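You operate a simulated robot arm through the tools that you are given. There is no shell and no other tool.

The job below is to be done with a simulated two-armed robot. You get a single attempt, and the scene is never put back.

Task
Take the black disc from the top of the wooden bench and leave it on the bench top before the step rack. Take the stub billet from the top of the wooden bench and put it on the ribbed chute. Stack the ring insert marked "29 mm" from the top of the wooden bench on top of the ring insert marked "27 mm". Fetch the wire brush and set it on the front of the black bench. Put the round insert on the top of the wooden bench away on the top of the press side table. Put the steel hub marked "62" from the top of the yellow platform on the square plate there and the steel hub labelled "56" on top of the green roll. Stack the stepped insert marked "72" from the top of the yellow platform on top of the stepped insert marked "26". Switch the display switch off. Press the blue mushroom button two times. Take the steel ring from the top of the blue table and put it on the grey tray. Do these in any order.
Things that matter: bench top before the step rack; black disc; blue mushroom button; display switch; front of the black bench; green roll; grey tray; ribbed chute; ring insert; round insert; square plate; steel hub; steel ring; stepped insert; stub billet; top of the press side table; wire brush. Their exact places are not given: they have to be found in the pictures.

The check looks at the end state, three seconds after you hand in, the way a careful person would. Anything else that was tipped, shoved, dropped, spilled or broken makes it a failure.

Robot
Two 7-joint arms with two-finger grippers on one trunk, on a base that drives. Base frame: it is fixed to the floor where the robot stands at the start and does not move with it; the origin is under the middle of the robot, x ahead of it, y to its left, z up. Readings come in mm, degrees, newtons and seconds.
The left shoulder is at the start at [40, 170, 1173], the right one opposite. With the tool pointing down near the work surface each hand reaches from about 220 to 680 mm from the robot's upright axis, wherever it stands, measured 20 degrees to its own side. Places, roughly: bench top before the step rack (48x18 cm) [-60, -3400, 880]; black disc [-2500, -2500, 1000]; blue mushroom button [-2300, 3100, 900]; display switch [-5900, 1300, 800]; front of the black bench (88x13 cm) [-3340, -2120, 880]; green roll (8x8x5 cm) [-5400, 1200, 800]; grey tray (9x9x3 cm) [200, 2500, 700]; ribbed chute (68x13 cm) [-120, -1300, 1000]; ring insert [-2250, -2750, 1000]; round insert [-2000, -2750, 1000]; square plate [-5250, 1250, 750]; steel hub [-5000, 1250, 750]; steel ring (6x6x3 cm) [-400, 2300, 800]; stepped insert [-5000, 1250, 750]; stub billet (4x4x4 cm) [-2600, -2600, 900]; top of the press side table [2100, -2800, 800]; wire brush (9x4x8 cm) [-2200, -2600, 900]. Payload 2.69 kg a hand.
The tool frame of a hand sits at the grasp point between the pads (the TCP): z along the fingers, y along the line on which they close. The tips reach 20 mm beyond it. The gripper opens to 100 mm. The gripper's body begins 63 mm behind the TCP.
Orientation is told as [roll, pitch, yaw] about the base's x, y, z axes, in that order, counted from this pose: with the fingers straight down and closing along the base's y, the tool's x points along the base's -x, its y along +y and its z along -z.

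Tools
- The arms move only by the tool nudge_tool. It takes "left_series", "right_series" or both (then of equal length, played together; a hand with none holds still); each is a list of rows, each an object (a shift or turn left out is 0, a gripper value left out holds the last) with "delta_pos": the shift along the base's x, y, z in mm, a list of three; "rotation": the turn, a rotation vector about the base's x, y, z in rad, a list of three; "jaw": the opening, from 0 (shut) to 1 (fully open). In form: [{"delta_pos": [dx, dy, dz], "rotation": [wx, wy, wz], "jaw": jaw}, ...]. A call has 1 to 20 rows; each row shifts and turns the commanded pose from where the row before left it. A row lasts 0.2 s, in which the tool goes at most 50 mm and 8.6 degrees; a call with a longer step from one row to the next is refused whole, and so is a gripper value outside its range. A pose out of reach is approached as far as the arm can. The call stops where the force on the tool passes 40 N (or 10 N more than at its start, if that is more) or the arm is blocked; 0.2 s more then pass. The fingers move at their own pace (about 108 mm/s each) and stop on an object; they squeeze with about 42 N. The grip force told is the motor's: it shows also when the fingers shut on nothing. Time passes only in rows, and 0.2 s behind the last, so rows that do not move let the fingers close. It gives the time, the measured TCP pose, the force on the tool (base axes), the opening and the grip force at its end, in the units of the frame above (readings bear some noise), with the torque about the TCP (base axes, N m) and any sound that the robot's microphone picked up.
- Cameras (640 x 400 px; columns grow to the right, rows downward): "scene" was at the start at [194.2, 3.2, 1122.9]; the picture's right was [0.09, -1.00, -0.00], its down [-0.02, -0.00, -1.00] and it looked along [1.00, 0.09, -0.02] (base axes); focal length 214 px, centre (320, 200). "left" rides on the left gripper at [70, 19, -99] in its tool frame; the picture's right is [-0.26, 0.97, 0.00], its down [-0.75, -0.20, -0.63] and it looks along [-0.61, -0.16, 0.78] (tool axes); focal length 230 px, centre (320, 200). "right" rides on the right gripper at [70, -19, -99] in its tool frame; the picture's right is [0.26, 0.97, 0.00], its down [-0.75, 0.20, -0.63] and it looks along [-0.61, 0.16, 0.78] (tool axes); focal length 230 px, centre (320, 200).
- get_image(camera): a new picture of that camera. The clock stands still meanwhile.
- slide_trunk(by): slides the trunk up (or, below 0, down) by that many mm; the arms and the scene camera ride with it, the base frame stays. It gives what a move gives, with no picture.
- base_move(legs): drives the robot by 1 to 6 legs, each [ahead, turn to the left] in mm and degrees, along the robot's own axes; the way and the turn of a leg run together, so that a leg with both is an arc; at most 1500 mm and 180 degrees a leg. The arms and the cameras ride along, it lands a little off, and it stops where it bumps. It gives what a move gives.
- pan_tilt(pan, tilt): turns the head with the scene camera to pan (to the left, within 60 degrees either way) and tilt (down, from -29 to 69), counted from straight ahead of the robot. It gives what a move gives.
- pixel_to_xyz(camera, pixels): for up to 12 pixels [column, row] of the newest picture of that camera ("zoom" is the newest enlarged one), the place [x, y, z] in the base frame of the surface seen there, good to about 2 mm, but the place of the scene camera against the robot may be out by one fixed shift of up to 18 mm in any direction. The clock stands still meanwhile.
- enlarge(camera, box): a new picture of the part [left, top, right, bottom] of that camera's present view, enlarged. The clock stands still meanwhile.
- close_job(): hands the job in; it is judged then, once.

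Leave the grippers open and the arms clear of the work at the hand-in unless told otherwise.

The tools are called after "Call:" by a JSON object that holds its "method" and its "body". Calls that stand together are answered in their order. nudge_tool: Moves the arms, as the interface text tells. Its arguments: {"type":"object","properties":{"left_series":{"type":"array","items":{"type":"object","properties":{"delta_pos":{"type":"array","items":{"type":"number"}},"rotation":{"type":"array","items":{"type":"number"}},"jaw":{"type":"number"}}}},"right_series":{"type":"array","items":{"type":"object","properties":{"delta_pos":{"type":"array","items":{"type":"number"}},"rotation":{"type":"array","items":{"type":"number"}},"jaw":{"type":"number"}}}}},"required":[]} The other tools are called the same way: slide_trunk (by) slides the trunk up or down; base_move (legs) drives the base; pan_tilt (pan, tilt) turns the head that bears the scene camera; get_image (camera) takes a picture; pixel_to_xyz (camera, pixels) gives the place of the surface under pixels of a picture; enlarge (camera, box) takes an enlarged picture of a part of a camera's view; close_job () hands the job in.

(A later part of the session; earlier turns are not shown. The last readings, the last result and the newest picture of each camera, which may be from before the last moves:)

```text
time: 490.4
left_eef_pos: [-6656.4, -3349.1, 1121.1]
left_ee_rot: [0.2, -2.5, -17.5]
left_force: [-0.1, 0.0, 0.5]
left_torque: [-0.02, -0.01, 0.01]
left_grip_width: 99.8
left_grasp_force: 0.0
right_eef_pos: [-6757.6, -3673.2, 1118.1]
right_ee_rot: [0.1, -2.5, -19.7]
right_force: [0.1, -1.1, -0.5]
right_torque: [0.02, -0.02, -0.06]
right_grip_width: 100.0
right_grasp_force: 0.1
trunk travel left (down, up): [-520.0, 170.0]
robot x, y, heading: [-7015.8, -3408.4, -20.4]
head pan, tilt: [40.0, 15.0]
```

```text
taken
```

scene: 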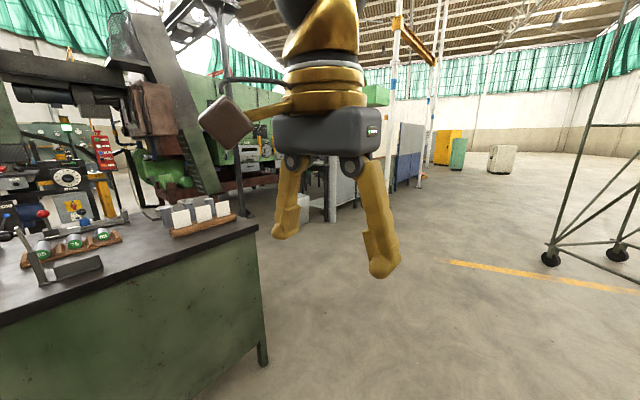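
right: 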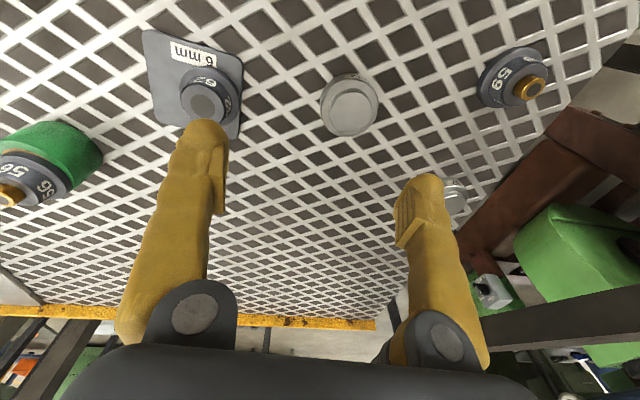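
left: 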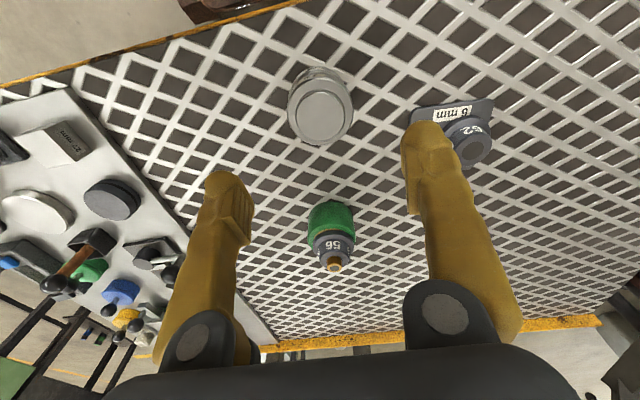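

I measure the green bench corner to keep clear of it.

Call:
{"method": "pixel_to_xyz", "body": {"camera": "scene", "pixels": [[262, 365], [258, 230], [310, 215], [330, 222], [355, 205], [300, 215], [150, 370], [240, 200]]}}

Call:
{"method": "nudge_tool", "body": {"right_series": [{"delta_pos": [0, 0, -2]}, {}, {}, {}], "left_series": [{"delta_pos": [0, 0, -2]}, {}, {}, {}]}}

```text
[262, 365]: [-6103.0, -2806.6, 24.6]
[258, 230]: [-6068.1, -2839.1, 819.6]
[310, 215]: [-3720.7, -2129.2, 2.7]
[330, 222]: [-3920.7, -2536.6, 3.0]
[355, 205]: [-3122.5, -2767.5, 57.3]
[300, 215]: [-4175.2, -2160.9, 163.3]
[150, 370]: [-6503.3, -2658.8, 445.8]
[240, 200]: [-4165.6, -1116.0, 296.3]
```

```text
time: 491.4
left_eef_pos: [-6658.3, -3349.3, 1119.6]
left_ee_rot: [0.3, -2.4, -17.5]
left_force: [-0.3, -0.1, -0.5]
left_torque: [-0.01, 0.0, 0.02]
left_grip_width: 100.0
left_grasp_force: 0.0
right_eef_pos: [-6757.7, -3672.4, 1116.3]
right_ee_rot: [0.1, -2.5, -19.6]
right_force: [0.1, 0.3, 0.1]
right_torque: [0.0, 0.01, 0.02]
right_grip_width: 100.0
right_grasp_force: 0.1
trunk travel left (down, up): [-520.0, 170.0]
robot x, y, heading: [-7018.8, -3409.5, -20.4]
head pan, tilt: [40.0, 15.0]
```

Drive east to about (-5300, -3200) and look toward the benches.

Call:
{"method": "base_move", "body": {"legs": [[0, 27.3], [1500, 0], [230, 0], [0, 20]]}}

Call:
{"method": "pan_tilt", "body": {"pan": 0, "tilt": 15}}

Call:
{"method": "get_image", "body": {"camera": "scene"}}

```text
time: 502.7
left_eef_pos: [-5099.0, -2884.3, 1118.7]
left_ee_rot: [0.4, -2.5, 30.2]
left_force: [0.2, 0.0, 0.1]
left_torque: [0.01, 0.01, 0.0]
left_grip_width: 99.6
left_grasp_force: 0.1
right_eef_pos: [-4927.7, -3176.8, 1114.6]
right_ee_rot: [0.1, -2.4, 27.9]
right_force: [-0.9, 0.0, 0.1]
right_torque: [-0.01, -0.01, -0.03]
right_grip_width: 100.1
right_grasp_force: 0.1
trunk travel left (down, up): [-520.0, 170.0]
robot x, y, heading: [-5298.8, -3195.2, 27.1]
head pan, tilt: [40.0, 15.0]
```

```text
time: 503.8
left_eef_pos: [-5115.8, -2892.9, 1124.2]
left_ee_rot: [0.2, -3.5, 30.2]
left_force: [0.2, 0.3, 0.2]
left_torque: [0.0, -0.04, 0.02]
left_grip_width: 100.0
left_grasp_force: 0.2
right_eef_pos: [-4943.3, -3185.5, 1121.3]
right_ee_rot: [0.1, -3.5, 27.9]
right_force: [0.5, -0.5, -0.5]
right_torque: [-0.01, 0.01, -0.02]
right_grip_width: 99.9
right_grasp_force: 0.2
trunk travel left (down, up): [-520.0, 170.0]
robot x, y, heading: [-5304.4, -3195.7, 27.1]
head pan, tilt: [0.0, 15.0]
```

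```text
taken
```

scene: 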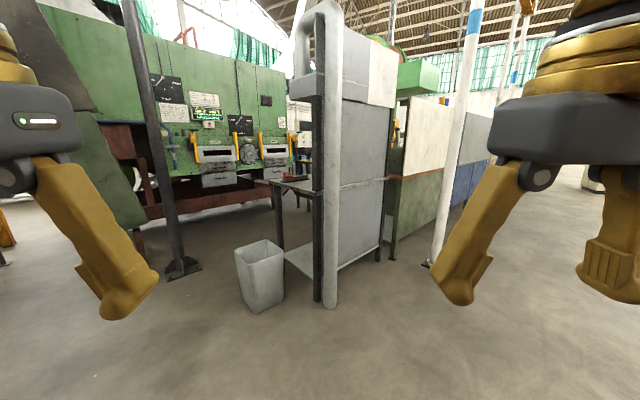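

I measure the aisle entry: post foot (180,270), bin (262,305), bench corner (330,303), furnace legs.

Call:
{"method": "pixel_to_xyz", "body": {"camera": "scene", "pixels": [[182, 268], [245, 312], [283, 295], [330, 303], [300, 182], [145, 255], [262, 205], [275, 190], [318, 290], [393, 258], [433, 265], [285, 250]]}}

```text
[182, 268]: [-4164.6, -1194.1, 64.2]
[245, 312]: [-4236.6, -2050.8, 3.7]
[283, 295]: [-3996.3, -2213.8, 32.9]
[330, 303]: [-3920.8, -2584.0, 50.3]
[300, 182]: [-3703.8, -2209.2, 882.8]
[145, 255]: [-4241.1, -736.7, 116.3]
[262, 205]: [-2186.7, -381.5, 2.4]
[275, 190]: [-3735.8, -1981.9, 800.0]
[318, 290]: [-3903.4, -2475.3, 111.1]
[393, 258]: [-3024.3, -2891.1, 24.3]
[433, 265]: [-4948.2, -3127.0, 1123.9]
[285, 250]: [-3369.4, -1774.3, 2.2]
```

The aisle between the furnace side and the benches starts between the post (-4165, -1194) and the bin (-4236, -2050). I drive to about (-4800, -1600) and look along it.

Call:
{"method": "nudge_tool", "body": {"right_series": [{"delta_pos": [0, 0, -5], "rotation": [-0.015, 0.03, 0]}, {"delta_pos": [0, 0, -5], "rotation": [-0.015, 0.03, 0]}, {}, {}, {}], "left_series": [{"delta_pos": [0, 0, -5], "rotation": [-0.015, 0.03, 0]}, {"delta_pos": [0, 0, -5], "rotation": [-0.015, 0.03, 0]}, {}, {}, {}]}}

Call:
{"method": "base_move", "body": {"legs": [[0, 45.4], [1500, 0], [174, 0], [0, -82]]}}

Call:
{"method": "get_image", "body": {"camera": "scene"}}

```text
time: 505.0
left_eef_pos: [-5116.7, -2892.7, 1114.7]
left_ee_rot: [0.5, 0.4, 30.2]
left_force: [-0.9, 0.4, -0.2]
left_torque: [-0.01, -0.02, 0.05]
left_grip_width: 100.2
left_grasp_force: 0.0
right_eef_pos: [-4944.0, -3186.3, 1111.2]
right_ee_rot: [0.1, 0.4, 27.8]
right_force: [1.0, -0.5, -0.5]
right_torque: [0.03, 0.0, -0.01]
right_grip_width: 100.1
right_grasp_force: 0.1
trunk travel left (down, up): [-520.0, 170.0]
robot x, y, heading: [-5301.1, -3193.6, 27.4]
head pan, tilt: [0.0, 15.0]
```

```text
time: 519.2
left_eef_pos: [-4480.2, -1461.3, 1113.7]
left_ee_rot: [0.6, 0.4, -5.5]
left_force: [0.3, 0.8, 0.0]
left_torque: [-0.02, 0.01, 0.0]
left_grip_width: 99.9
left_grasp_force: 0.0
right_eef_pos: [-4510.1, -1800.6, 1111.3]
right_ee_rot: [0.2, 0.4, -7.7]
right_force: [-0.1, -0.1, -0.8]
right_torque: [0.01, 0.03, -0.04]
right_grip_width: 100.2
right_grasp_force: 0.0
trunk travel left (down, up): [-520.0, 170.0]
robot x, y, heading: [-4803.5, -1592.9, -8.5]
head pan, tilt: [0.0, 15.0]
```

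```text
taken
```

scene: 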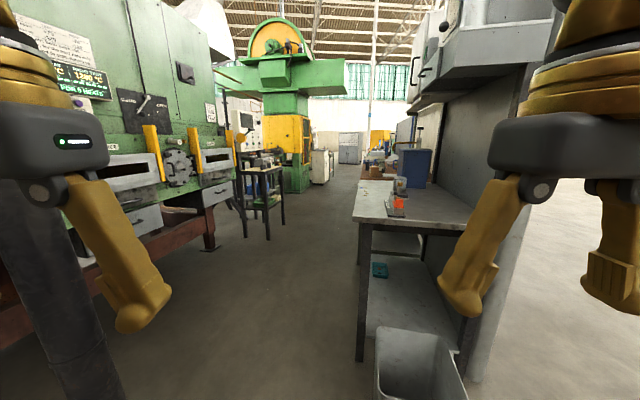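

The aisle is clear. I measure the bench front, small table legs and the post on the left.

Call:
{"method": "pixel_to_xyz", "body": {"camera": "scene", "pixels": [[356, 220], [362, 182], [358, 360], [268, 238], [246, 232], [283, 222], [208, 248], [120, 390], [375, 350], [385, 178], [398, 205], [300, 190]]}}

Call:
{"method": "enlarge", "body": {"camera": "scene", "box": [340, 130, 480, 240]}}

```text
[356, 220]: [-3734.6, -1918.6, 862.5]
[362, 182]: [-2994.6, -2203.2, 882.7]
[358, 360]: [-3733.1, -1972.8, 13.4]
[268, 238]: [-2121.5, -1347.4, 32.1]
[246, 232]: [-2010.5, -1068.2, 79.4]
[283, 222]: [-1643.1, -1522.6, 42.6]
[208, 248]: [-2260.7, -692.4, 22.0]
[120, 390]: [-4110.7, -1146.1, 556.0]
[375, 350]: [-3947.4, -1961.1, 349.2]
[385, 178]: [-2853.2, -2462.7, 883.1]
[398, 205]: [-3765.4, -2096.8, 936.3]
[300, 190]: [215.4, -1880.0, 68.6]
```

```text
3.64 times, centred on (410, 185) of scene
```

zoom: 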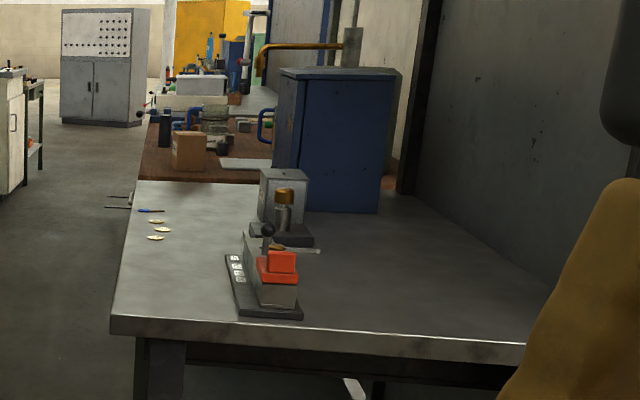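

Front edge of the black bench runs from (-3735,-1919) to (-2995,-2203); it's free. I drive into the aisle to about (-2434, -1998) and turn to face the wooden bench.

Call:
{"method": "nudge_tool", "body": {"right_series": [{"delta_pos": [0, 0, -1]}, {}, {}, {}], "left_series": [{"delta_pos": [0, 0, -1]}, {}, {}, {}]}}

Call:
{"method": "base_move", "body": {"legs": [[0, 11.8], [1105, 0], [0, -23.6], [1350, 0], [0, -89]]}}

Call:
{"method": "pan_tilt", "body": {"pan": 0, "tilt": 35}}

Call:
{"method": "get_image", "body": {"camera": "scene"}}

```text
time: 520.2
left_eef_pos: [-4496.3, -1458.2, 1116.8]
left_ee_rot: [0.5, -0.4, -5.6]
left_force: [-0.2, -0.1, 0.0]
left_torque: [-0.01, 0.02, -0.02]
left_grip_width: 100.1
left_grasp_force: 0.1
right_eef_pos: [-4526.7, -1796.6, 1115.1]
right_ee_rot: [0.1, -0.5, -7.8]
right_force: [0.9, 0.3, -0.5]
right_torque: [-0.02, 0.04, 0.03]
right_grip_width: 99.7
right_grasp_force: 0.0
trunk travel left (down, up): [-520.0, 170.0]
robot x, y, heading: [-4805.2, -1593.3, -8.3]
head pan, tilt: [0.0, 15.0]
```

```text
time: 538.1
left_eef_pos: [-2372.3, -2314.9, 1117.7]
left_ee_rot: [0.6, -0.5, -107.1]
left_force: [-0.6, 0.0, 0.0]
left_torque: [0.0, -0.01, 0.02]
left_grip_width: 99.8
left_grasp_force: 0.0
right_eef_pos: [-2699.0, -2214.9, 1115.4]
right_ee_rot: [0.2, -0.5, -109.3]
right_force: [-0.3, -0.7, 0.7]
right_torque: [-0.02, -0.02, 0.01]
right_grip_width: 99.9
right_grasp_force: 0.1
trunk travel left (down, up): [-520.0, 170.0]
robot x, y, heading: [-2438.2, -1991.6, -110.1]
head pan, tilt: [0.0, 15.0]
```

```text
time: 538.9
left_eef_pos: [-2369.8, -2303.4, 1124.4]
left_ee_rot: [0.2, -2.4, -107.1]
left_force: [0.6, 0.2, -0.4]
left_torque: [0.01, -0.01, 0.01]
left_grip_width: 100.0
left_grasp_force: 0.0
right_eef_pos: [-2692.1, -2198.1, 1119.7]
right_ee_rot: [0.0, -1.5, -109.4]
right_force: [0.0, -0.6, 0.5]
right_torque: [0.03, 0.05, 0.02]
right_grip_width: 100.1
right_grasp_force: 0.2
trunk travel left (down, up): [-520.0, 170.0]
robot x, y, heading: [-2436.3, -1986.5, -110.5]
head pan, tilt: [0.0, 35.0]
```

```text
taken
```

scene: 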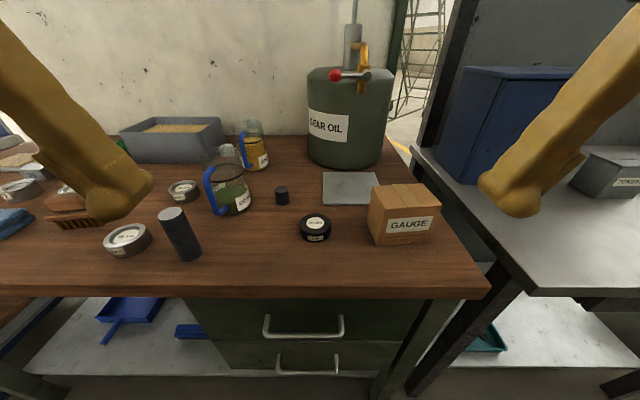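

The wooden bench is right in front. I enlarge both halves to identify the items.

Call:
{"method": "enlarge", "body": {"camera": "scene", "box": [90, 120, 300, 270]}}

Call:
{"method": "enlarge", "body": {"camera": "scene", "box": [250, 150, 470, 290]}}

Call:
{"method": "enlarge", "body": {"camera": "scene", "box": [0, 100, 160, 280]}}

Call:
{"method": "pixel_to_xyz", "body": {"camera": "scene", "pixels": [[128, 232], [183, 190], [20, 188], [175, 220], [75, 205], [282, 190], [315, 222], [350, 185], [400, 200], [240, 295], [485, 290], [60, 290]]}}

```text
2.67 times, centred on (195, 195) of scene
```

zoom: 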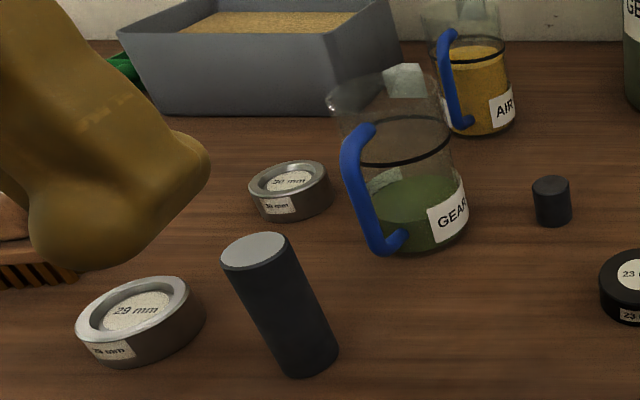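

```text
2.86 times, centred on (360, 220) of scene
```

zoom: 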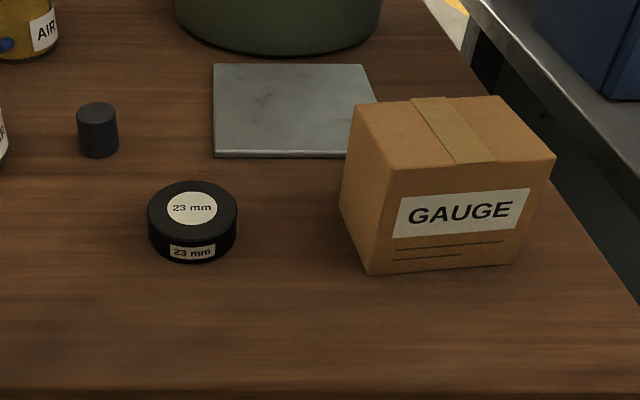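

```text
2.22 times, centred on (80, 190) of scene
```

zoom: 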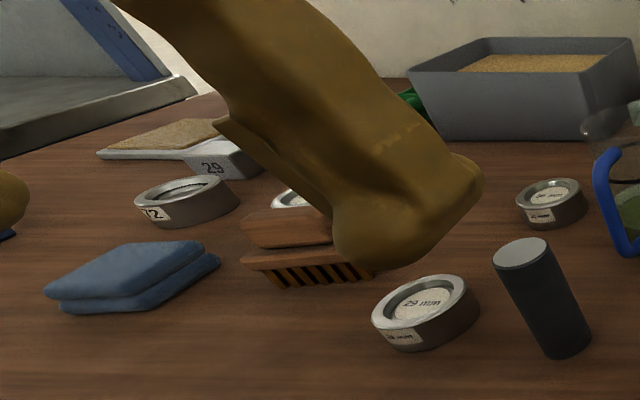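

```text
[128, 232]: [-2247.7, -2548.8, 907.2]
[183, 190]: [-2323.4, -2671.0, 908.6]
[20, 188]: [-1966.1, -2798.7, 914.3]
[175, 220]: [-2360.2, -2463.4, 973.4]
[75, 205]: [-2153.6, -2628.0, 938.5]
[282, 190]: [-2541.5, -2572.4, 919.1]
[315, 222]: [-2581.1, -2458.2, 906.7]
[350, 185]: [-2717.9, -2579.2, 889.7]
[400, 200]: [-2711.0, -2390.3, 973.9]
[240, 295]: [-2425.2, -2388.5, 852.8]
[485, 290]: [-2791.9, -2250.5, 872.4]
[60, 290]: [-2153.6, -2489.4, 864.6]
```

Identified: "29 mm" ring at (-2248,-2549), black disc "23 mm" at (-2581,-2458), stub billet (small black cylinder) at (-2541,-2572), wire brush at (-2154,-2628). I shift ~400 mm east along the bench to see the left part.

Call:
{"method": "nudge_tool", "body": {"right_series": [{"delta_pos": [0, 0, -1]}, {}, {}, {}], "left_series": [{"delta_pos": [0, 0, -1]}, {}, {}, {}]}}

Call:
{"method": "base_move", "body": {"legs": [[0, 90.2], [400, 0], [0, -90]]}}

Call:
{"method": "get_image", "body": {"camera": "scene"}}

Call:
{"method": "get_image", "body": {"camera": "left"}}

Call:
{"method": "get_image", "body": {"camera": "right"}}

```text
time: 539.9
left_eef_pos: [-2370.0, -2304.9, 1122.7]
left_ee_rot: [0.1, -2.3, -107.1]
left_force: [-0.2, 0.4, 0.0]
left_torque: [0.02, 0.02, 0.01]
left_grip_width: 100.1
left_grasp_force: 0.0
right_eef_pos: [-2694.3, -2198.8, 1118.6]
right_ee_rot: [0.2, -1.4, -109.5]
right_force: [0.4, 0.4, -0.2]
right_torque: [-0.01, 0.01, 0.01]
right_grip_width: 100.2
right_grasp_force: 0.0
trunk travel left (down, up): [-520.0, 170.0]
robot x, y, heading: [-2434.2, -1991.2, -110.2]
head pan, tilt: [0.0, 35.0]
```

```text
time: 550.3
left_eef_pos: [-1985.8, -2436.3, 1121.4]
left_ee_rot: [0.3, -1.8, -106.6]
left_force: [-0.3, 0.1, -0.3]
left_torque: [0.0, 0.01, 0.02]
left_grip_width: 99.8
left_grasp_force: 0.1
right_eef_pos: [-2312.2, -2337.0, 1118.1]
right_ee_rot: [0.1, -1.4, -108.9]
right_force: [-0.5, -0.1, -0.1]
right_torque: [0.01, -0.03, -0.01]
right_grip_width: 100.1
right_grasp_force: 0.0
trunk travel left (down, up): [-520.0, 170.0]
robot x, y, heading: [-2046.4, -2126.1, -109.7]
head pan, tilt: [0.0, 35.0]
```

```text
taken
```

scene: 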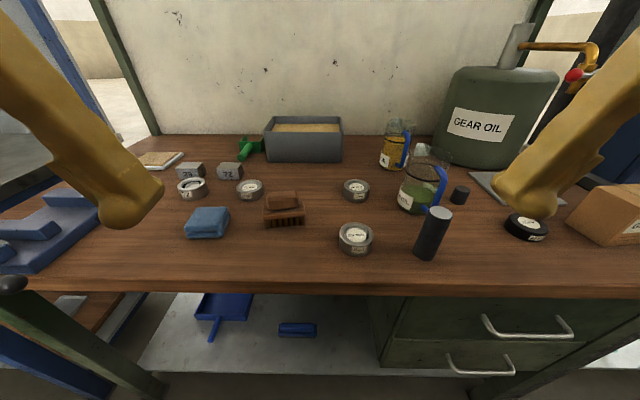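

```text
taken
```

left: 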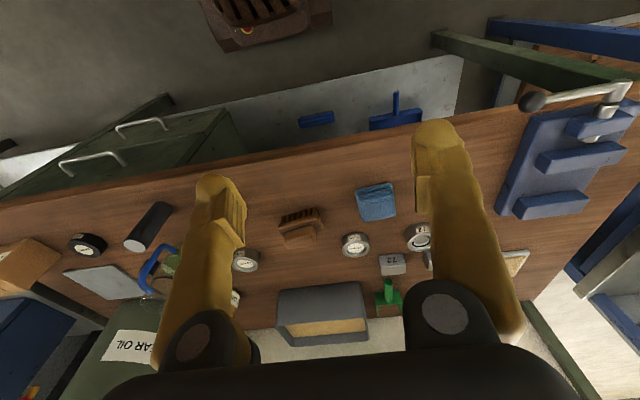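

```text
taken
```

right: 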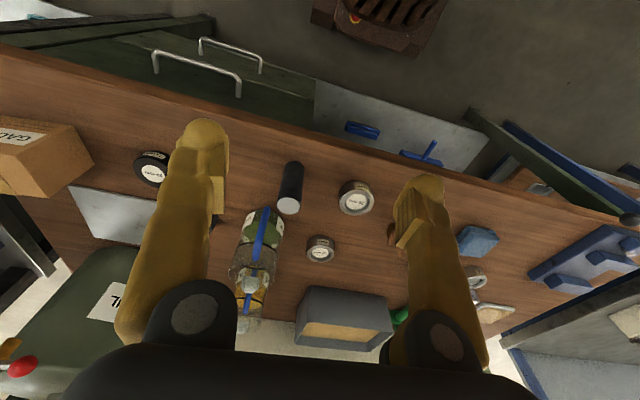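

Call:
{"method": "enlarge", "body": {"camera": "scene", "box": [130, 130, 300, 250]}}

Call:
{"method": "enlarge", "body": {"camera": "scene", "box": [300, 150, 480, 270]}}

Call:
{"method": "pixel_to_xyz", "body": {"camera": "scene", "pixels": [[191, 188], [250, 189], [357, 188], [357, 237], [285, 205], [232, 172], [190, 171], [460, 192], [525, 225], [207, 220], [300, 285], [430, 230]]}}

```text
3.33 times, centred on (215, 190) of scene
```

zoom: 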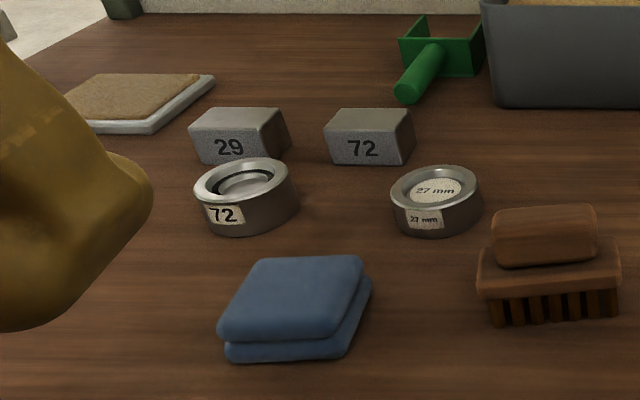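

```text
3.33 times, centred on (390, 210) of scene
```

zoom: 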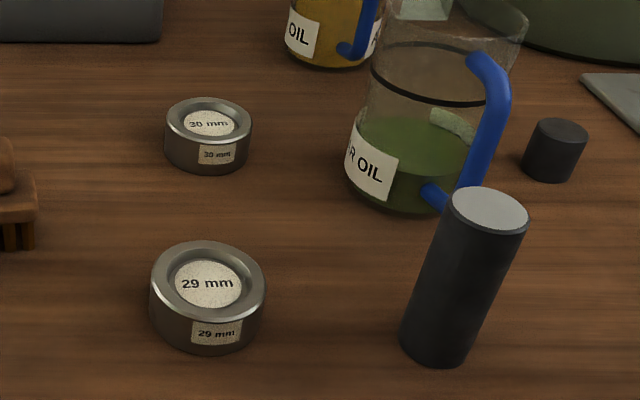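

```text
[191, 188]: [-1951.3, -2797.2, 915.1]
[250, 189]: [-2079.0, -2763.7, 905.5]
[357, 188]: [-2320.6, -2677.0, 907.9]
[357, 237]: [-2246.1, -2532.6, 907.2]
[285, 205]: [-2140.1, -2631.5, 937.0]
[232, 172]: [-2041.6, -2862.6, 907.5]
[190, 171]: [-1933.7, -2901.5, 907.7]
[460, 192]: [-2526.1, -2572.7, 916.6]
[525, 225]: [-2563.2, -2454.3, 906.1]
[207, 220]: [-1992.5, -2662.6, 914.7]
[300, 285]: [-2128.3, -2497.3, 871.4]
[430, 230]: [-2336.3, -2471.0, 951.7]
```

Found "27 mm" at (-2079,-2764), "29 mm" at (-2246,-2533), the round insert "72" at (-1951,-2797), brush at (-2140,-2631). A black ball handle sticks out at the left front; I measure it before shifting further east.

Call:
{"method": "pixel_to_xyz", "body": {"camera": "scene", "pixels": [[10, 283], [40, 250], [60, 215], [20, 230], [100, 385], [5, 320], [150, 270], [80, 270]]}}

Call:
{"method": "pixel_to_xyz", "body": {"camera": "left", "pixels": [[533, 103], [600, 90], [440, 45], [495, 20], [520, 60]]}}

```text
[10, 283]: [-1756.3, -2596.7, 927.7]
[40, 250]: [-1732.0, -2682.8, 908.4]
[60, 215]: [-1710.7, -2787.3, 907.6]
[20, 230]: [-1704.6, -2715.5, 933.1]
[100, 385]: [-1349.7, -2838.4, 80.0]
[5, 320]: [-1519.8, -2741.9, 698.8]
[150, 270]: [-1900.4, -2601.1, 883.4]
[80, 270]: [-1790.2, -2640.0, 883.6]
```

```text
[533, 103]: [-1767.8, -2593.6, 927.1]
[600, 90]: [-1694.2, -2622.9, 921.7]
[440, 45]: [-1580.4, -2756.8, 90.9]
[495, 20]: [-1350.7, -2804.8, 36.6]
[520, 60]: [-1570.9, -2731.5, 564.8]
```

The handle sticks out at (-1768,-2594,927), so I won't go further east. I'll pick "29 mm" with the left hand from a spot 200 mm west.

Call:
{"method": "nudge_tool", "body": {"right_series": [{"delta_pos": [0, 0, -2]}, {}, {}, {}], "left_series": [{"delta_pos": [0, 0, -2]}, {}, {}, {}]}}

Call:
{"method": "base_move", "body": {"legs": [[0, -90.3], [200, 0], [0, 90], [60, 0]]}}

Call:
{"method": "nudge_tool", "body": {"right_series": [{"delta_pos": [0, 0, 1]}, {}, {}, {}], "left_series": [{"delta_pos": [0, 0, 1]}, {}, {}, {}]}}

Call:
{"method": "get_image", "body": {"camera": "left"}}

```text
time: 551.5
left_eef_pos: [-2009.1, -2440.7, 1142.9]
left_ee_rot: [-2.7, -8.5, -106.4]
left_force: [-0.1, -0.1, 0.4]
left_torque: [-0.04, 0.0, 0.0]
left_grip_width: 99.7
left_grasp_force: 0.1
right_eef_pos: [-2305.5, -2346.4, 1143.5]
right_ee_rot: [1.5, -9.1, -109.3]
right_force: [0.2, 0.0, 1.2]
right_torque: [-0.05, -0.02, 0.01]
right_grip_width: 100.0
right_grasp_force: 0.0
trunk travel left (down, up): [-520.0, 170.0]
robot x, y, heading: [-2043.8, -2129.9, -109.6]
head pan, tilt: [0.0, 35.0]
stopped in row 4 (left hand): the arm was blocked; the commanded pose is now the measured one
```

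```text
time: 560.4
left_eef_pos: [-2258.1, -2367.0, 1144.8]
left_ee_rot: [-2.6, -6.1, -116.2]
left_force: [0.2, 0.4, -0.3]
left_torque: [0.05, 0.05, -0.03]
left_grip_width: 99.9
left_grasp_force: 0.0
right_eef_pos: [-2510.5, -2227.5, 1138.5]
right_ee_rot: [1.6, -6.0, -119.0]
right_force: [0.5, 0.0, -1.0]
right_torque: [0.03, 0.02, -0.01]
right_grip_width: 100.1
right_grasp_force: 0.0
trunk travel left (down, up): [-520.0, 170.0]
robot x, y, heading: [-2247.5, -2054.7, -118.7]
head pan, tilt: [0.0, 35.0]
stopped in leg 3: the robot was blocked; the commanded pose is now the measured one
```

```text
time: 561.4
left_eef_pos: [-2257.2, -2366.2, 1145.6]
left_ee_rot: [-2.5, -6.1, -116.3]
left_force: [0.0, -0.3, 0.2]
left_torque: [0.0, 0.02, 0.01]
left_grip_width: 100.0
left_grasp_force: 0.0
right_eef_pos: [-2509.9, -2225.1, 1140.1]
right_ee_rot: [1.7, -5.9, -119.0]
right_force: [-0.3, -0.6, 0.5]
right_torque: [-0.01, 0.01, 0.01]
right_grip_width: 100.0
right_grasp_force: 0.0
trunk travel left (down, up): [-520.0, 170.0]
robot x, y, heading: [-2248.8, -2055.0, -119.1]
head pan, tilt: [0.0, 35.0]
```

```text
taken
```

left: 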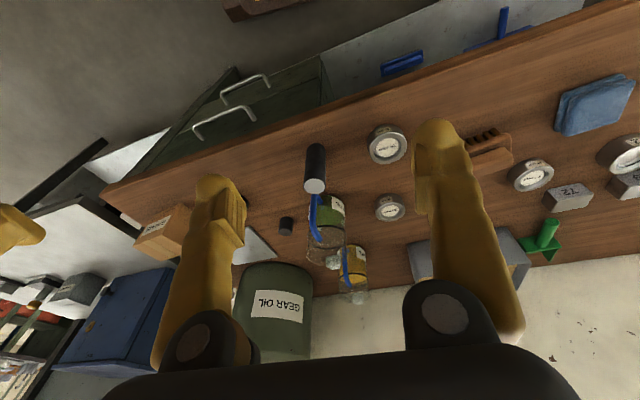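

I re-seat both hands (extend forward, level) with settling rows, then finish the turn and approach.

Call:
{"method": "nudge_tool", "body": {"right_series": [{"delta_pos": [-20, -20, -12], "rotation": [0.036, -0.007, 0]}, {"delta_pos": [-20, -20, -12], "rotation": [0.036, -0.007, 0]}, {"delta_pos": [-20, -20, -12], "rotation": [0.036, -0.007, 0]}, {"delta_pos": [-19, -21, -12]}, {}, {}, {}], "left_series": [{"delta_pos": [-7, -28, -12], "rotation": [0.025, -0.029, 0]}, {"delta_pos": [-7, -28, -12], "rotation": [0.025, -0.029, 0]}, {"delta_pos": [-7, -28, -12], "rotation": [0.024, -0.029, 0]}, {"delta_pos": [-6, -27, -12]}, {}, {}, {}]}}

Call:
{"method": "base_move", "body": {"legs": [[0, 9], [60, 0]]}}

Call:
{"method": "nudge_tool", "body": {"right_series": [{"delta_pos": [0, 0, 1]}, {"delta_pos": [0, 0, 1]}, {}], "left_series": [{"delta_pos": [0, 0, 1]}, {"delta_pos": [0, 0, 1]}, {}]}}

Call:
{"method": "get_image", "body": {"camera": "left"}}

```text
time: 563.0
left_eef_pos: [-2267.8, -2467.6, 1102.1]
left_ee_rot: [1.3, -0.6, -116.6]
left_force: [-1.8, 0.1, -0.1]
left_torque: [0.02, 0.01, -0.01]
left_grip_width: 100.2
left_grasp_force: 0.1
right_eef_pos: [-2589.3, -2285.1, 1097.3]
right_ee_rot: [-1.6, -0.2, -118.9]
right_force: [0.5, 0.6, -0.6]
right_torque: [0.02, 0.05, -0.04]
right_grip_width: 100.0
right_grasp_force: 0.0
trunk travel left (down, up): [-520.0, 170.0]
robot x, y, heading: [-2247.5, -2056.5, -119.2]
head pan, tilt: [0.0, 35.0]
```

```text
time: 563.8
left_eef_pos: [-2229.2, -2434.1, 1113.6]
left_ee_rot: [0.9, -2.4, -114.1]
left_force: [0.2, 0.6, 0.5]
left_torque: [-0.06, 0.04, 0.0]
left_grip_width: 100.2
left_grasp_force: 0.0
right_eef_pos: [-2562.0, -2266.4, 1108.1]
right_ee_rot: [-1.9, -2.3, -116.2]
right_force: [0.2, -0.1, -0.3]
right_torque: [-0.07, 0.03, 0.03]
right_grip_width: 100.0
right_grasp_force: 0.1
trunk travel left (down, up): [-520.0, 170.0]
robot x, y, heading: [-2245.9, -2057.3, -116.4]
head pan, tilt: [0.0, 35.0]
stopped in leg 1: the robot was blocked; the commanded pose is now the measured one
```

```text
time: 564.6
left_eef_pos: [-2236.0, -2436.9, 1113.4]
left_ee_rot: [1.0, -2.0, -114.2]
left_force: [0.5, -0.7, 0.7]
left_torque: [0.04, 0.02, 0.03]
left_grip_width: 100.0
left_grasp_force: 0.0
right_eef_pos: [-2566.0, -2271.6, 1108.8]
right_ee_rot: [-1.8, -2.1, -116.4]
right_force: [0.3, -0.4, 0.0]
right_torque: [-0.01, -0.02, -0.02]
right_grip_width: 99.9
right_grasp_force: 0.0
trunk travel left (down, up): [-520.0, 170.0]
robot x, y, heading: [-2251.0, -2051.7, -116.9]
head pan, tilt: [0.0, 35.0]
```

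```text
taken
```

left: 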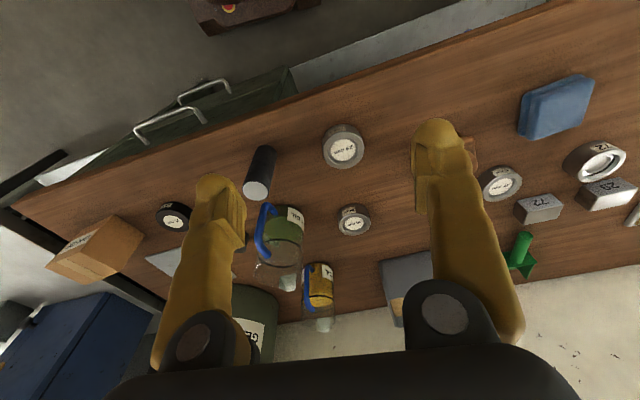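

Good enough: from here "29 mm" is on the left hand's side. I measure it with the left camera.

Call:
{"method": "pixel_to_xyz", "body": {"camera": "left", "pixels": [[344, 150], [328, 152], [361, 147], [342, 136], [346, 164], [330, 180], [354, 221], [500, 184]]}}

Call:
{"method": "enlarge", "body": {"camera": "left", "box": [290, 100, 400, 250]}}

```text
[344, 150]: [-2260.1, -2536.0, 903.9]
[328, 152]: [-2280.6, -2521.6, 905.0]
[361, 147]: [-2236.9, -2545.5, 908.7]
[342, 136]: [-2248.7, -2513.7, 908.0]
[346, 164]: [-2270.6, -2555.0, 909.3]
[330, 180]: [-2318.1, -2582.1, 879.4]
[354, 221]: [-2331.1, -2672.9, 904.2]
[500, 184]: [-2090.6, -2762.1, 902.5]
```

```text
2.67 times, centred on (345, 175) of left
```

zoom: 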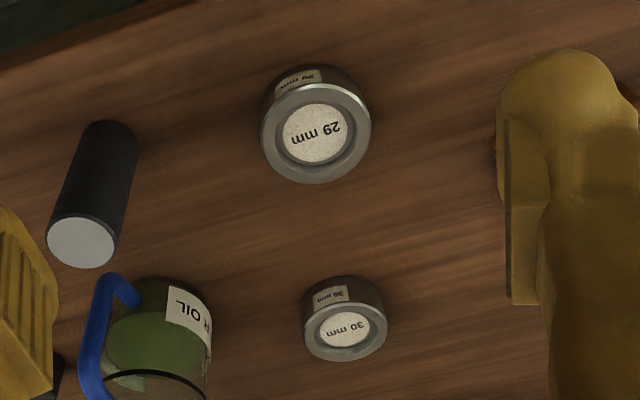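

"29 mm" centre ≈(-2259,-2534), top 908.5, bench top 880. Move above to z≈1000, check.

Call:
{"method": "nudge_tool", "body": {"left_series": [{"delta_pos": [-6, -24, -25], "rotation": [0.016, -0.007, 0]}, {"delta_pos": [-6, -24, -28], "rotation": [0.016, -0.007, 0]}, {"delta_pos": [-6, -24, -28]}, {"delta_pos": [-5, -25, -28]}, {}], "right_series": [{"delta_pos": [0, 0, 1]}, {}, {}, {}, {}]}}

Call:
{"method": "get_image", "body": {"camera": "left"}}

```text
time: 565.8
left_eef_pos: [-2256.4, -2532.6, 1005.0]
left_ee_rot: [0.9, -0.2, -114.1]
left_force: [-0.7, 0.5, 1.2]
left_torque: [0.0, -0.01, 0.03]
left_grip_width: 99.9
left_grasp_force: 0.2
right_eef_pos: [-2565.1, -2267.5, 1111.5]
right_ee_rot: [-1.8, -2.1, -116.3]
right_force: [-0.7, 1.1, -1.0]
right_torque: [-0.03, -0.04, 0.0]
right_grip_width: 99.9
right_grasp_force: 0.1
trunk travel left (down, up): [-520.0, 170.0]
robot x, y, heading: [-2251.2, -2052.6, -116.6]
head pan, tilt: [0.0, 35.0]
```

```text
taken
```

left: 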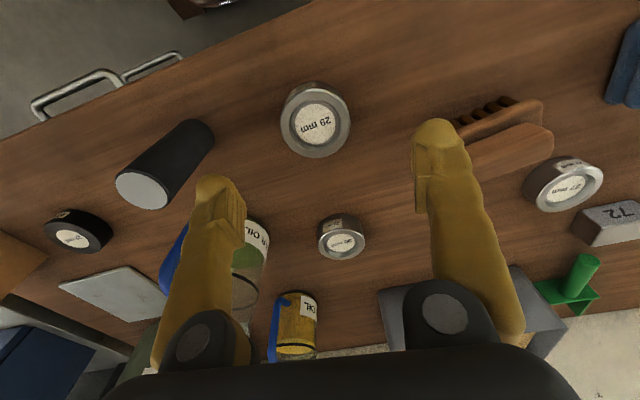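

Call:
{"method": "pixel_to_xyz", "body": {"camera": "left", "pixels": [[286, 128], [345, 120], [314, 100], [318, 150], [315, 84], [142, 190], [170, 200], [185, 130], [215, 150]]}}

```text
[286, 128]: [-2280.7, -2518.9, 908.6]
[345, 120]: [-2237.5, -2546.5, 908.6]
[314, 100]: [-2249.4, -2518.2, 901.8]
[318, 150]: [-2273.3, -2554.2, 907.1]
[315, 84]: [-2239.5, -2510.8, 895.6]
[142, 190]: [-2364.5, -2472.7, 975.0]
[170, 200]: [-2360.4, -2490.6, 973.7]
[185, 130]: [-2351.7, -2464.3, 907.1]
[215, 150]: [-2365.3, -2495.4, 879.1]
```

Centre ≈(-2260,-2533). Descend: first to 920.

Call:
{"method": "nudge_tool", "body": {"left_series": [{"delta_pos": [-3.5, -0.5, -28]}, {"delta_pos": [0, 0, -30]}, {"delta_pos": [0, 0, -26]}, {}], "right_series": [{}, {}, {}, {}]}}

Call:
{"method": "get_image", "body": {"camera": "left"}}

```text
time: 566.8
left_eef_pos: [-2260.2, -2533.5, 921.7]
left_ee_rot: [0.9, -0.2, -114.1]
left_force: [-0.2, -0.1, 0.5]
left_torque: [-0.05, -0.04, 0.0]
left_grip_width: 100.1
left_grasp_force: 0.1
right_eef_pos: [-2564.5, -2268.7, 1110.5]
right_ee_rot: [-1.8, -2.0, -116.3]
right_force: [0.2, -0.6, 0.3]
right_torque: [-0.01, 0.03, -0.01]
right_grip_width: 99.9
right_grasp_force: 0.1
trunk travel left (down, up): [-520.0, 170.0]
robot x, y, heading: [-2246.8, -2053.7, -116.5]
head pan, tilt: [0.0, 35.0]
```

```text
taken
```

left: 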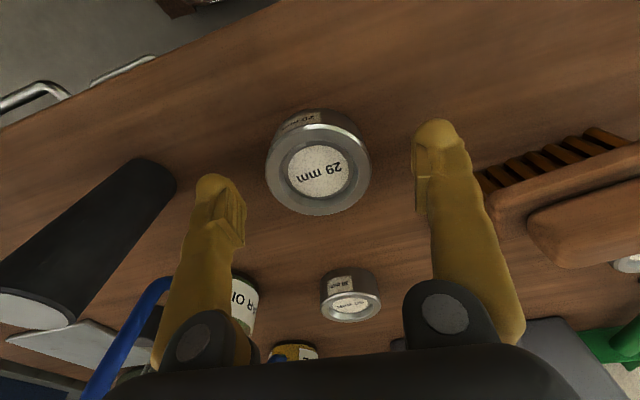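

Centred. Lower 16 mm, close, lift.

Call:
{"method": "nudge_tool", "body": {"left_series": [{"delta_pos": [0, 0, -8]}, {"delta_pos": [0, 0, -8]}, {"jaw": 0.62}, {"jaw": 0.5}, {"jaw": 0.4}, {"jaw": 0.0}, {"jaw": 0.0}], "right_series": [{}, {}, {}, {}, {}, {}, {}]}}

Call:
{"method": "nudge_tool", "body": {"left_series": [{"delta_pos": [0, 0, 5]}, {"delta_pos": [0, 0, 25]}, {"delta_pos": [0, 0, 40]}, {"delta_pos": [0, 0, 40]}, {"delta_pos": [0, 0, 40]}, {"delta_pos": [0, 0, 30]}, {}], "right_series": [{}, {}, {}, {}, {}, {}, {}]}}

Call:
{"method": "get_image", "body": {"camera": "left"}}

```text
time: 568.4
left_eef_pos: [-2260.0, -2532.8, 904.7]
left_ee_rot: [1.0, -0.1, -114.1]
left_force: [-1.1, 0.4, -0.1]
left_torque: [-0.03, 0.1, -0.01]
left_grip_width: 60.2
left_grasp_force: 41.7
right_eef_pos: [-2565.5, -2270.5, 1110.7]
right_ee_rot: [-1.8, -2.0, -116.4]
right_force: [0.6, 0.1, 0.0]
right_torque: [0.0, 0.04, -0.03]
right_grip_width: 100.2
right_grasp_force: 0.1
trunk travel left (down, up): [-520.0, 170.0]
robot x, y, heading: [-2246.1, -2054.4, -116.4]
head pan, tilt: [0.0, 35.0]
```

```text
time: 570.0
left_eef_pos: [-2259.8, -2534.1, 1086.3]
left_ee_rot: [0.9, -0.1, -114.0]
left_force: [0.1, -1.0, -5.9]
left_torque: [0.04, 0.0, -0.01]
left_grip_width: 60.6
left_grasp_force: 41.7
right_eef_pos: [-2565.7, -2271.4, 1110.4]
right_ee_rot: [-1.8, -2.0, -116.3]
right_force: [0.7, 0.3, 0.9]
right_torque: [0.02, 0.0, 0.0]
right_grip_width: 99.9
right_grasp_force: 0.1
trunk travel left (down, up): [-520.0, 170.0]
robot x, y, heading: [-2247.7, -2051.2, -116.4]
head pan, tilt: [0.0, 35.0]
```

```text
taken
```

left: 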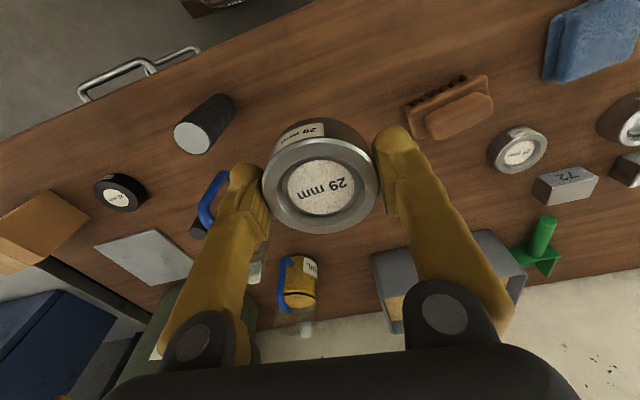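

"29 mm" is held. I shift the base east 224 mm along the bench and then forward, to place it on "27 mm" at left view (518,150).

Call:
{"method": "nudge_tool", "body": {"left_series": [{"delta_pos": [5, 15, 10]}, {"delta_pos": [5, 15, 5]}, {}, {}, {}], "right_series": [{"delta_pos": [0, -8, -2], "rotation": [0.015, -0.008, 0]}, {"delta_pos": [0, -8, -2], "rotation": [0.015, -0.008, 0]}, {}, {}, {}]}}

Call:
{"method": "base_move", "body": {"legs": [[0, 96.2], [224, 0], [0, -89.7], [85, 0]]}}

Call:
{"method": "nudge_tool", "body": {"right_series": [{"delta_pos": [0, 0, 1]}, {"delta_pos": [0, 0, 1]}, {}, {}], "left_series": [{"delta_pos": [0, 0, 1]}, {"delta_pos": [0, 0, 1]}, {}, {}]}}

Call:
{"method": "get_image", "body": {"camera": "left"}}

```text
time: 571.2
left_eef_pos: [-2252.0, -2504.2, 1099.5]
left_ee_rot: [0.9, -0.1, -114.2]
left_force: [-0.6, -0.1, -5.0]
left_torque: [0.01, 0.0, -0.01]
left_grip_width: 60.3
left_grasp_force: 42.2
right_eef_pos: [-2565.9, -2285.1, 1106.4]
right_ee_rot: [-1.7, -0.1, -116.3]
right_force: [-0.5, 0.1, -0.6]
right_torque: [0.05, 0.03, 0.0]
right_grip_width: 100.1
right_grasp_force: 0.2
trunk travel left (down, up): [-520.0, 170.0]
robot x, y, heading: [-2250.0, -2051.3, -116.8]
head pan, tilt: [0.0, 35.0]
```

```text
time: 581.7
left_eef_pos: [-2023.5, -2660.6, 1100.4]
left_ee_rot: [0.9, -0.1, -108.0]
left_force: [-0.1, 1.0, -6.0]
left_torque: [0.0, -0.01, 0.0]
left_grip_width: 60.2
left_grasp_force: 42.0
right_eef_pos: [-2357.6, -2477.7, 1106.6]
right_ee_rot: [-1.8, -0.1, -110.3]
right_force: [-0.7, 0.4, 0.2]
right_torque: [-0.05, -0.01, 0.02]
right_grip_width: 99.8
right_grasp_force: 0.0
trunk travel left (down, up): [-520.0, 170.0]
robot x, y, heading: [-2067.2, -2213.5, -110.5]
head pan, tilt: [0.0, 35.0]
```

```text
time: 582.7
left_eef_pos: [-2019.2, -2651.6, 1106.7]
left_ee_rot: [0.9, -0.7, -107.9]
left_force: [-0.6, 0.2, -5.9]
left_torque: [0.02, -0.06, -0.01]
left_grip_width: 60.3
left_grasp_force: 42.3
right_eef_pos: [-2354.6, -2467.4, 1111.3]
right_ee_rot: [-1.7, -0.7, -110.2]
right_force: [-0.4, 0.2, -0.5]
right_torque: [-0.03, -0.01, 0.0]
right_grip_width: 99.8
right_grasp_force: 0.0
trunk travel left (down, up): [-520.0, 170.0]
robot x, y, heading: [-2067.7, -2214.8, -110.6]
head pan, tilt: [0.0, 35.0]
```

```text
taken
```

left: 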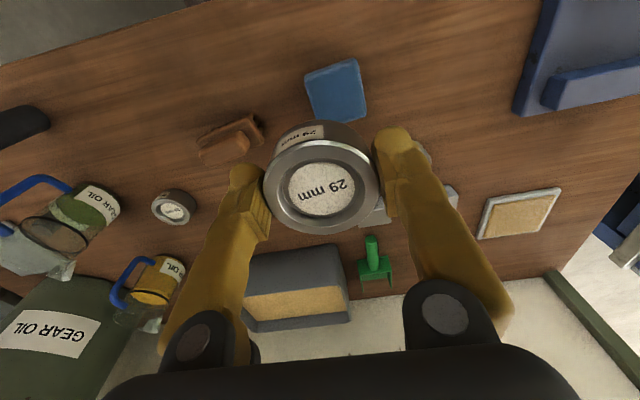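

"27 mm" is hidden behind the ring; I move horizontally above its estimated place to see it at the top of the view.

Call:
{"method": "nudge_tool", "body": {"left_series": [{"delta_pos": [-18, -27, 2], "rotation": [0.01, -0.004, 0]}, {"delta_pos": [-18, -27, 2]}, {"delta_pos": [-18, -28, 2]}, {"delta_pos": [-17, -28, 2]}, {}], "right_series": [{"delta_pos": [-5, 4, 0]}, {"delta_pos": [-5, 4, 0]}, {"delta_pos": [-5, 4, 0]}, {}, {}]}}

Call:
{"method": "get_image", "body": {"camera": "left"}}

```text
time: 583.9
left_eef_pos: [-2089.8, -2759.8, 1113.1]
left_ee_rot: [1.0, -0.1, -108.0]
left_force: [-0.3, 0.5, -5.6]
left_torque: [-0.03, -0.02, 0.04]
left_grip_width: 60.4
left_grasp_force: 42.2
right_eef_pos: [-2369.0, -2453.9, 1112.7]
right_ee_rot: [-1.8, -0.6, -110.3]
right_force: [0.3, -0.1, -0.9]
right_torque: [-0.02, 0.03, -0.03]
right_grip_width: 99.9
right_grasp_force: 0.1
trunk travel left (down, up): [-520.0, 170.0]
robot x, y, heading: [-2066.3, -2213.4, -110.4]
head pan, tilt: [0.0, 35.0]
```

```text
taken
```

left: 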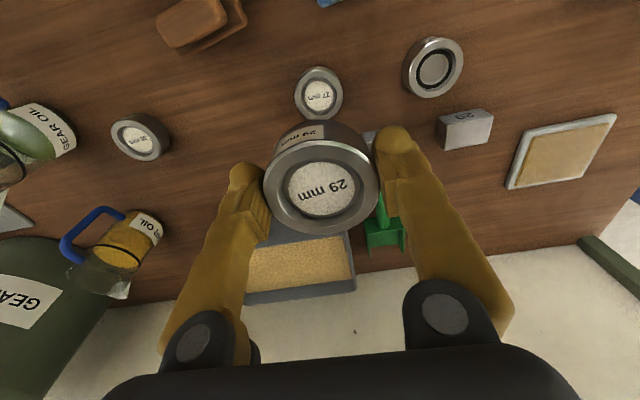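

"27 mm" is visible at (319,93), right below. I measure it and also the round insert 72 at (433,67).

Call:
{"method": "pixel_to_xyz", "body": {"camera": "left", "pixels": [[319, 96], [299, 97], [339, 94], [317, 80], [321, 113], [316, 68], [433, 68], [413, 72], [455, 66], [434, 52], [434, 88]]}}

```text
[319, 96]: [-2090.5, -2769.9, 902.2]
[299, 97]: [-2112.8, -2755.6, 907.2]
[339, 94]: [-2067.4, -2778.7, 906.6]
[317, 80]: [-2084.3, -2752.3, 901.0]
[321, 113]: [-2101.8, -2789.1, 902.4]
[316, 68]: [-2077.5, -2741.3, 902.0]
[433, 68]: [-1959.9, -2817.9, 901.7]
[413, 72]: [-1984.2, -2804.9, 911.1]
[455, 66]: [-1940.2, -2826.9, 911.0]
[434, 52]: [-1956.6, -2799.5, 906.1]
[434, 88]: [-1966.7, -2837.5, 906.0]
```

27's centre ≈(-2090,-2768), rim z 907. I align and descend to TCP ≈940.

Call:
{"method": "nudge_tool", "body": {"left_series": [{"delta_pos": [0, -4, -30]}, {"delta_pos": [0, -4, -35]}, {"delta_pos": [0, 0, -35]}, {"delta_pos": [0, 0, -35]}, {"delta_pos": [0, 0, -25]}, {"delta_pos": [0, 0, -12]}, {}], "right_series": [{}, {}, {}, {}, {}, {}, {}]}}

Call:
{"method": "get_image", "body": {"camera": "left"}}

Call:
{"method": "enlarge", "body": {"camera": "scene", "box": [170, 120, 330, 230]}}

```text
time: 585.5
left_eef_pos: [-2090.4, -2768.4, 941.4]
left_ee_rot: [1.0, -0.1, -108.1]
left_force: [0.2, -0.8, -6.0]
left_torque: [0.01, -0.05, 0.01]
left_grip_width: 60.2
left_grasp_force: 41.8
right_eef_pos: [-2369.2, -2454.2, 1112.0]
right_ee_rot: [-1.8, -0.7, -110.3]
right_force: [0.3, 0.3, 0.4]
right_torque: [0.01, -0.02, 0.01]
right_grip_width: 99.9
right_grasp_force: 0.0
trunk travel left (down, up): [-520.0, 170.0]
robot x, y, heading: [-2068.9, -2216.1, -110.4]
head pan, tilt: [0.0, 35.0]
```

```text
taken
```

left: 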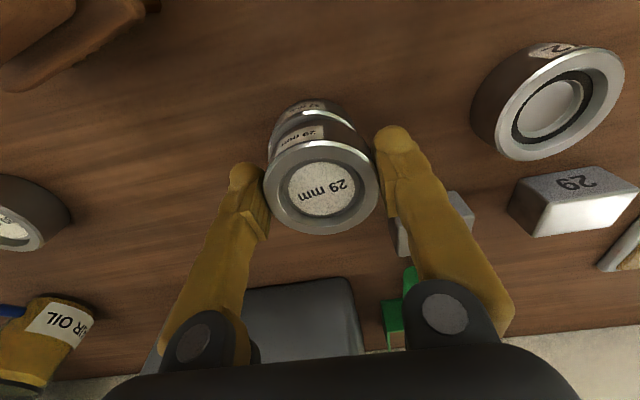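

```text
3.64 times, centred on (250, 175) of scene
```

zoom: 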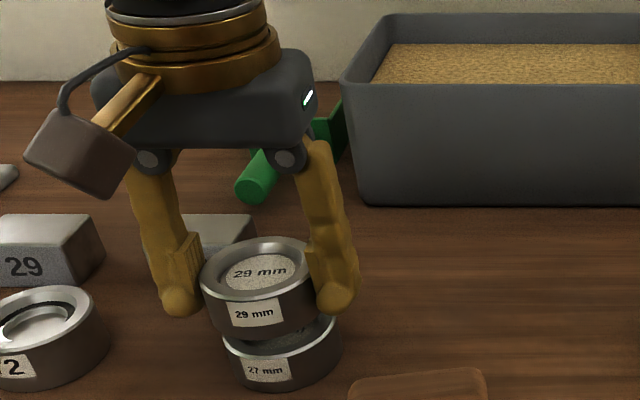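

I double-check the lateral alignment by measuring 27's visible rim below.

Call:
{"method": "pixel_to_xyz", "body": {"camera": "left", "pixels": [[276, 122], [350, 117], [284, 112], [342, 107], [300, 103], [325, 101], [321, 188], [283, 192], [359, 182]]}}

```text
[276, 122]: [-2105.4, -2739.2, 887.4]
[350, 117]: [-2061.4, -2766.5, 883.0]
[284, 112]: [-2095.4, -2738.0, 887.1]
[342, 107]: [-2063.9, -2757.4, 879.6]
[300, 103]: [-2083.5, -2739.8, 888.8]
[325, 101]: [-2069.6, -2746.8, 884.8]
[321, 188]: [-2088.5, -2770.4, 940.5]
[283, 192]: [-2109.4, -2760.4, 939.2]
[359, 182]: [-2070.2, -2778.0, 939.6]
```

Within 3 mm. Small correction and lower to contact.

Call:
{"method": "nudge_tool", "body": {"left_series": [{"delta_pos": [-1, 2, -4]}, {"delta_pos": [0, 0, -2]}, {"delta_pos": [0, 0, -1.5]}, {"delta_pos": [0, 0, -1]}, {}], "right_series": [{}, {}, {}, {}, {}]}}

```text
time: 586.7
left_eef_pos: [-2092.2, -2767.0, 934.5]
left_ee_rot: [1.0, -0.1, -108.0]
left_force: [0.2, -0.3, -6.2]
left_torque: [0.0, 0.0, -0.06]
left_grip_width: 59.8
left_grasp_force: 42.4
right_eef_pos: [-2369.7, -2455.4, 1111.3]
right_ee_rot: [-1.8, -0.7, -110.3]
right_force: [0.0, -0.1, -0.4]
right_torque: [-0.01, 0.0, 0.0]
right_grip_width: 100.0
right_grasp_force: 0.0
trunk travel left (down, up): [-520.0, 170.0]
robot x, y, heading: [-2068.9, -2213.4, -110.5]
head pan, tilt: [0.0, 35.0]
```

Call:
{"method": "nudge_tool", "body": {"left_series": [{"delta_pos": [0, 0, -1]}, {"delta_pos": [0, 0, -1]}, {"delta_pos": [0, 0, -1]}, {}], "right_series": [{}, {}, {}, {}]}}

```text
time: 587.7
left_eef_pos: [-2090.7, -2767.4, 932.4]
left_ee_rot: [1.0, -0.4, -108.1]
left_force: [-0.1, 1.6, 12.1]
left_torque: [0.34, 0.5, -0.07]
left_grip_width: 60.1
left_grasp_force: 42.1
right_eef_pos: [-2367.7, -2455.6, 1111.1]
right_ee_rot: [-1.8, -0.7, -110.3]
right_force: [0.1, -0.7, -0.3]
right_torque: [0.01, 0.01, 0.0]
right_grip_width: 99.7
right_grasp_force: 0.1
trunk travel left (down, up): [-520.0, 170.0]
robot x, y, heading: [-2068.0, -2213.4, -110.5]
head pan, tilt: [0.0, 35.0]
```

Contact. Relax 1 mm, open, and lift.

Call:
{"method": "nudge_tool", "body": {"left_series": [{"delta_pos": [0, 0, 1]}, {"jaw": 0.66}, {"jaw": 0.8}, {"jaw": 0.85}, {"delta_pos": [0, 0, 10]}, {"delta_pos": [0, 0, 30]}, {"delta_pos": [0, 0, 40]}, {"delta_pos": [0, 0, 40]}, {"delta_pos": [0, 0, 30]}, {}], "right_series": [{}, {}, {}, {}, {}, {}, {}, {}, {}, {}]}}

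Call:
{"method": "get_image", "body": {"camera": "left"}}

Call:
{"method": "enlarge", "body": {"camera": "scene", "box": [150, 120, 350, 250]}}

```text
time: 589.9
left_eef_pos: [-2090.9, -2767.6, 1081.9]
left_ee_rot: [1.2, -0.1, -108.0]
left_force: [-0.2, -0.6, 0.1]
left_torque: [0.01, 0.0, 0.04]
left_grip_width: 85.1
left_grasp_force: 0.1
right_eef_pos: [-2369.4, -2452.6, 1112.9]
right_ee_rot: [-1.9, -0.7, -110.4]
right_force: [-0.1, -1.0, -0.3]
right_torque: [0.0, 0.02, -0.03]
right_grip_width: 100.1
right_grasp_force: 0.1
trunk travel left (down, up): [-520.0, 170.0]
robot x, y, heading: [-2067.9, -2212.7, -110.3]
head pan, tilt: [0.0, 35.0]
```

```text
taken
```

left: 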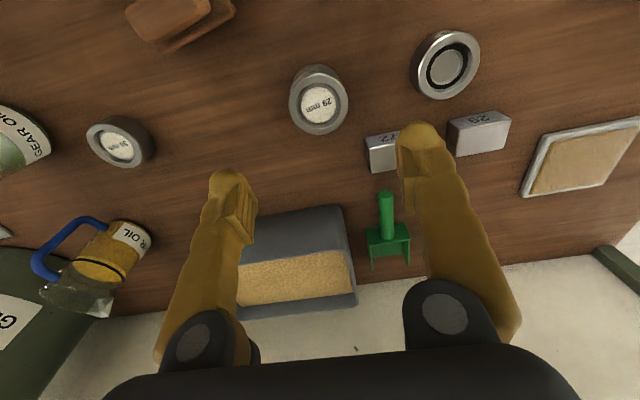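

```text
3.08 times, centred on (250, 185) of scene
```

zoom: 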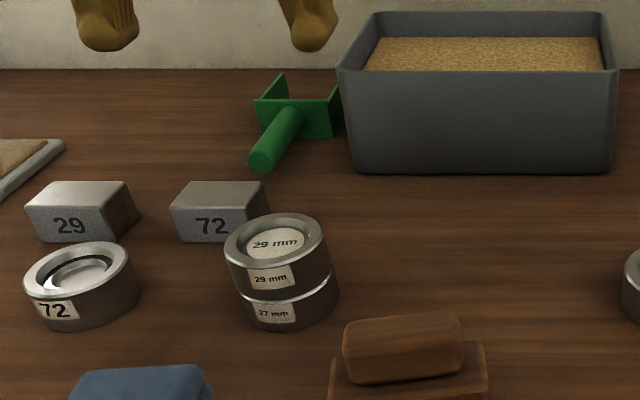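

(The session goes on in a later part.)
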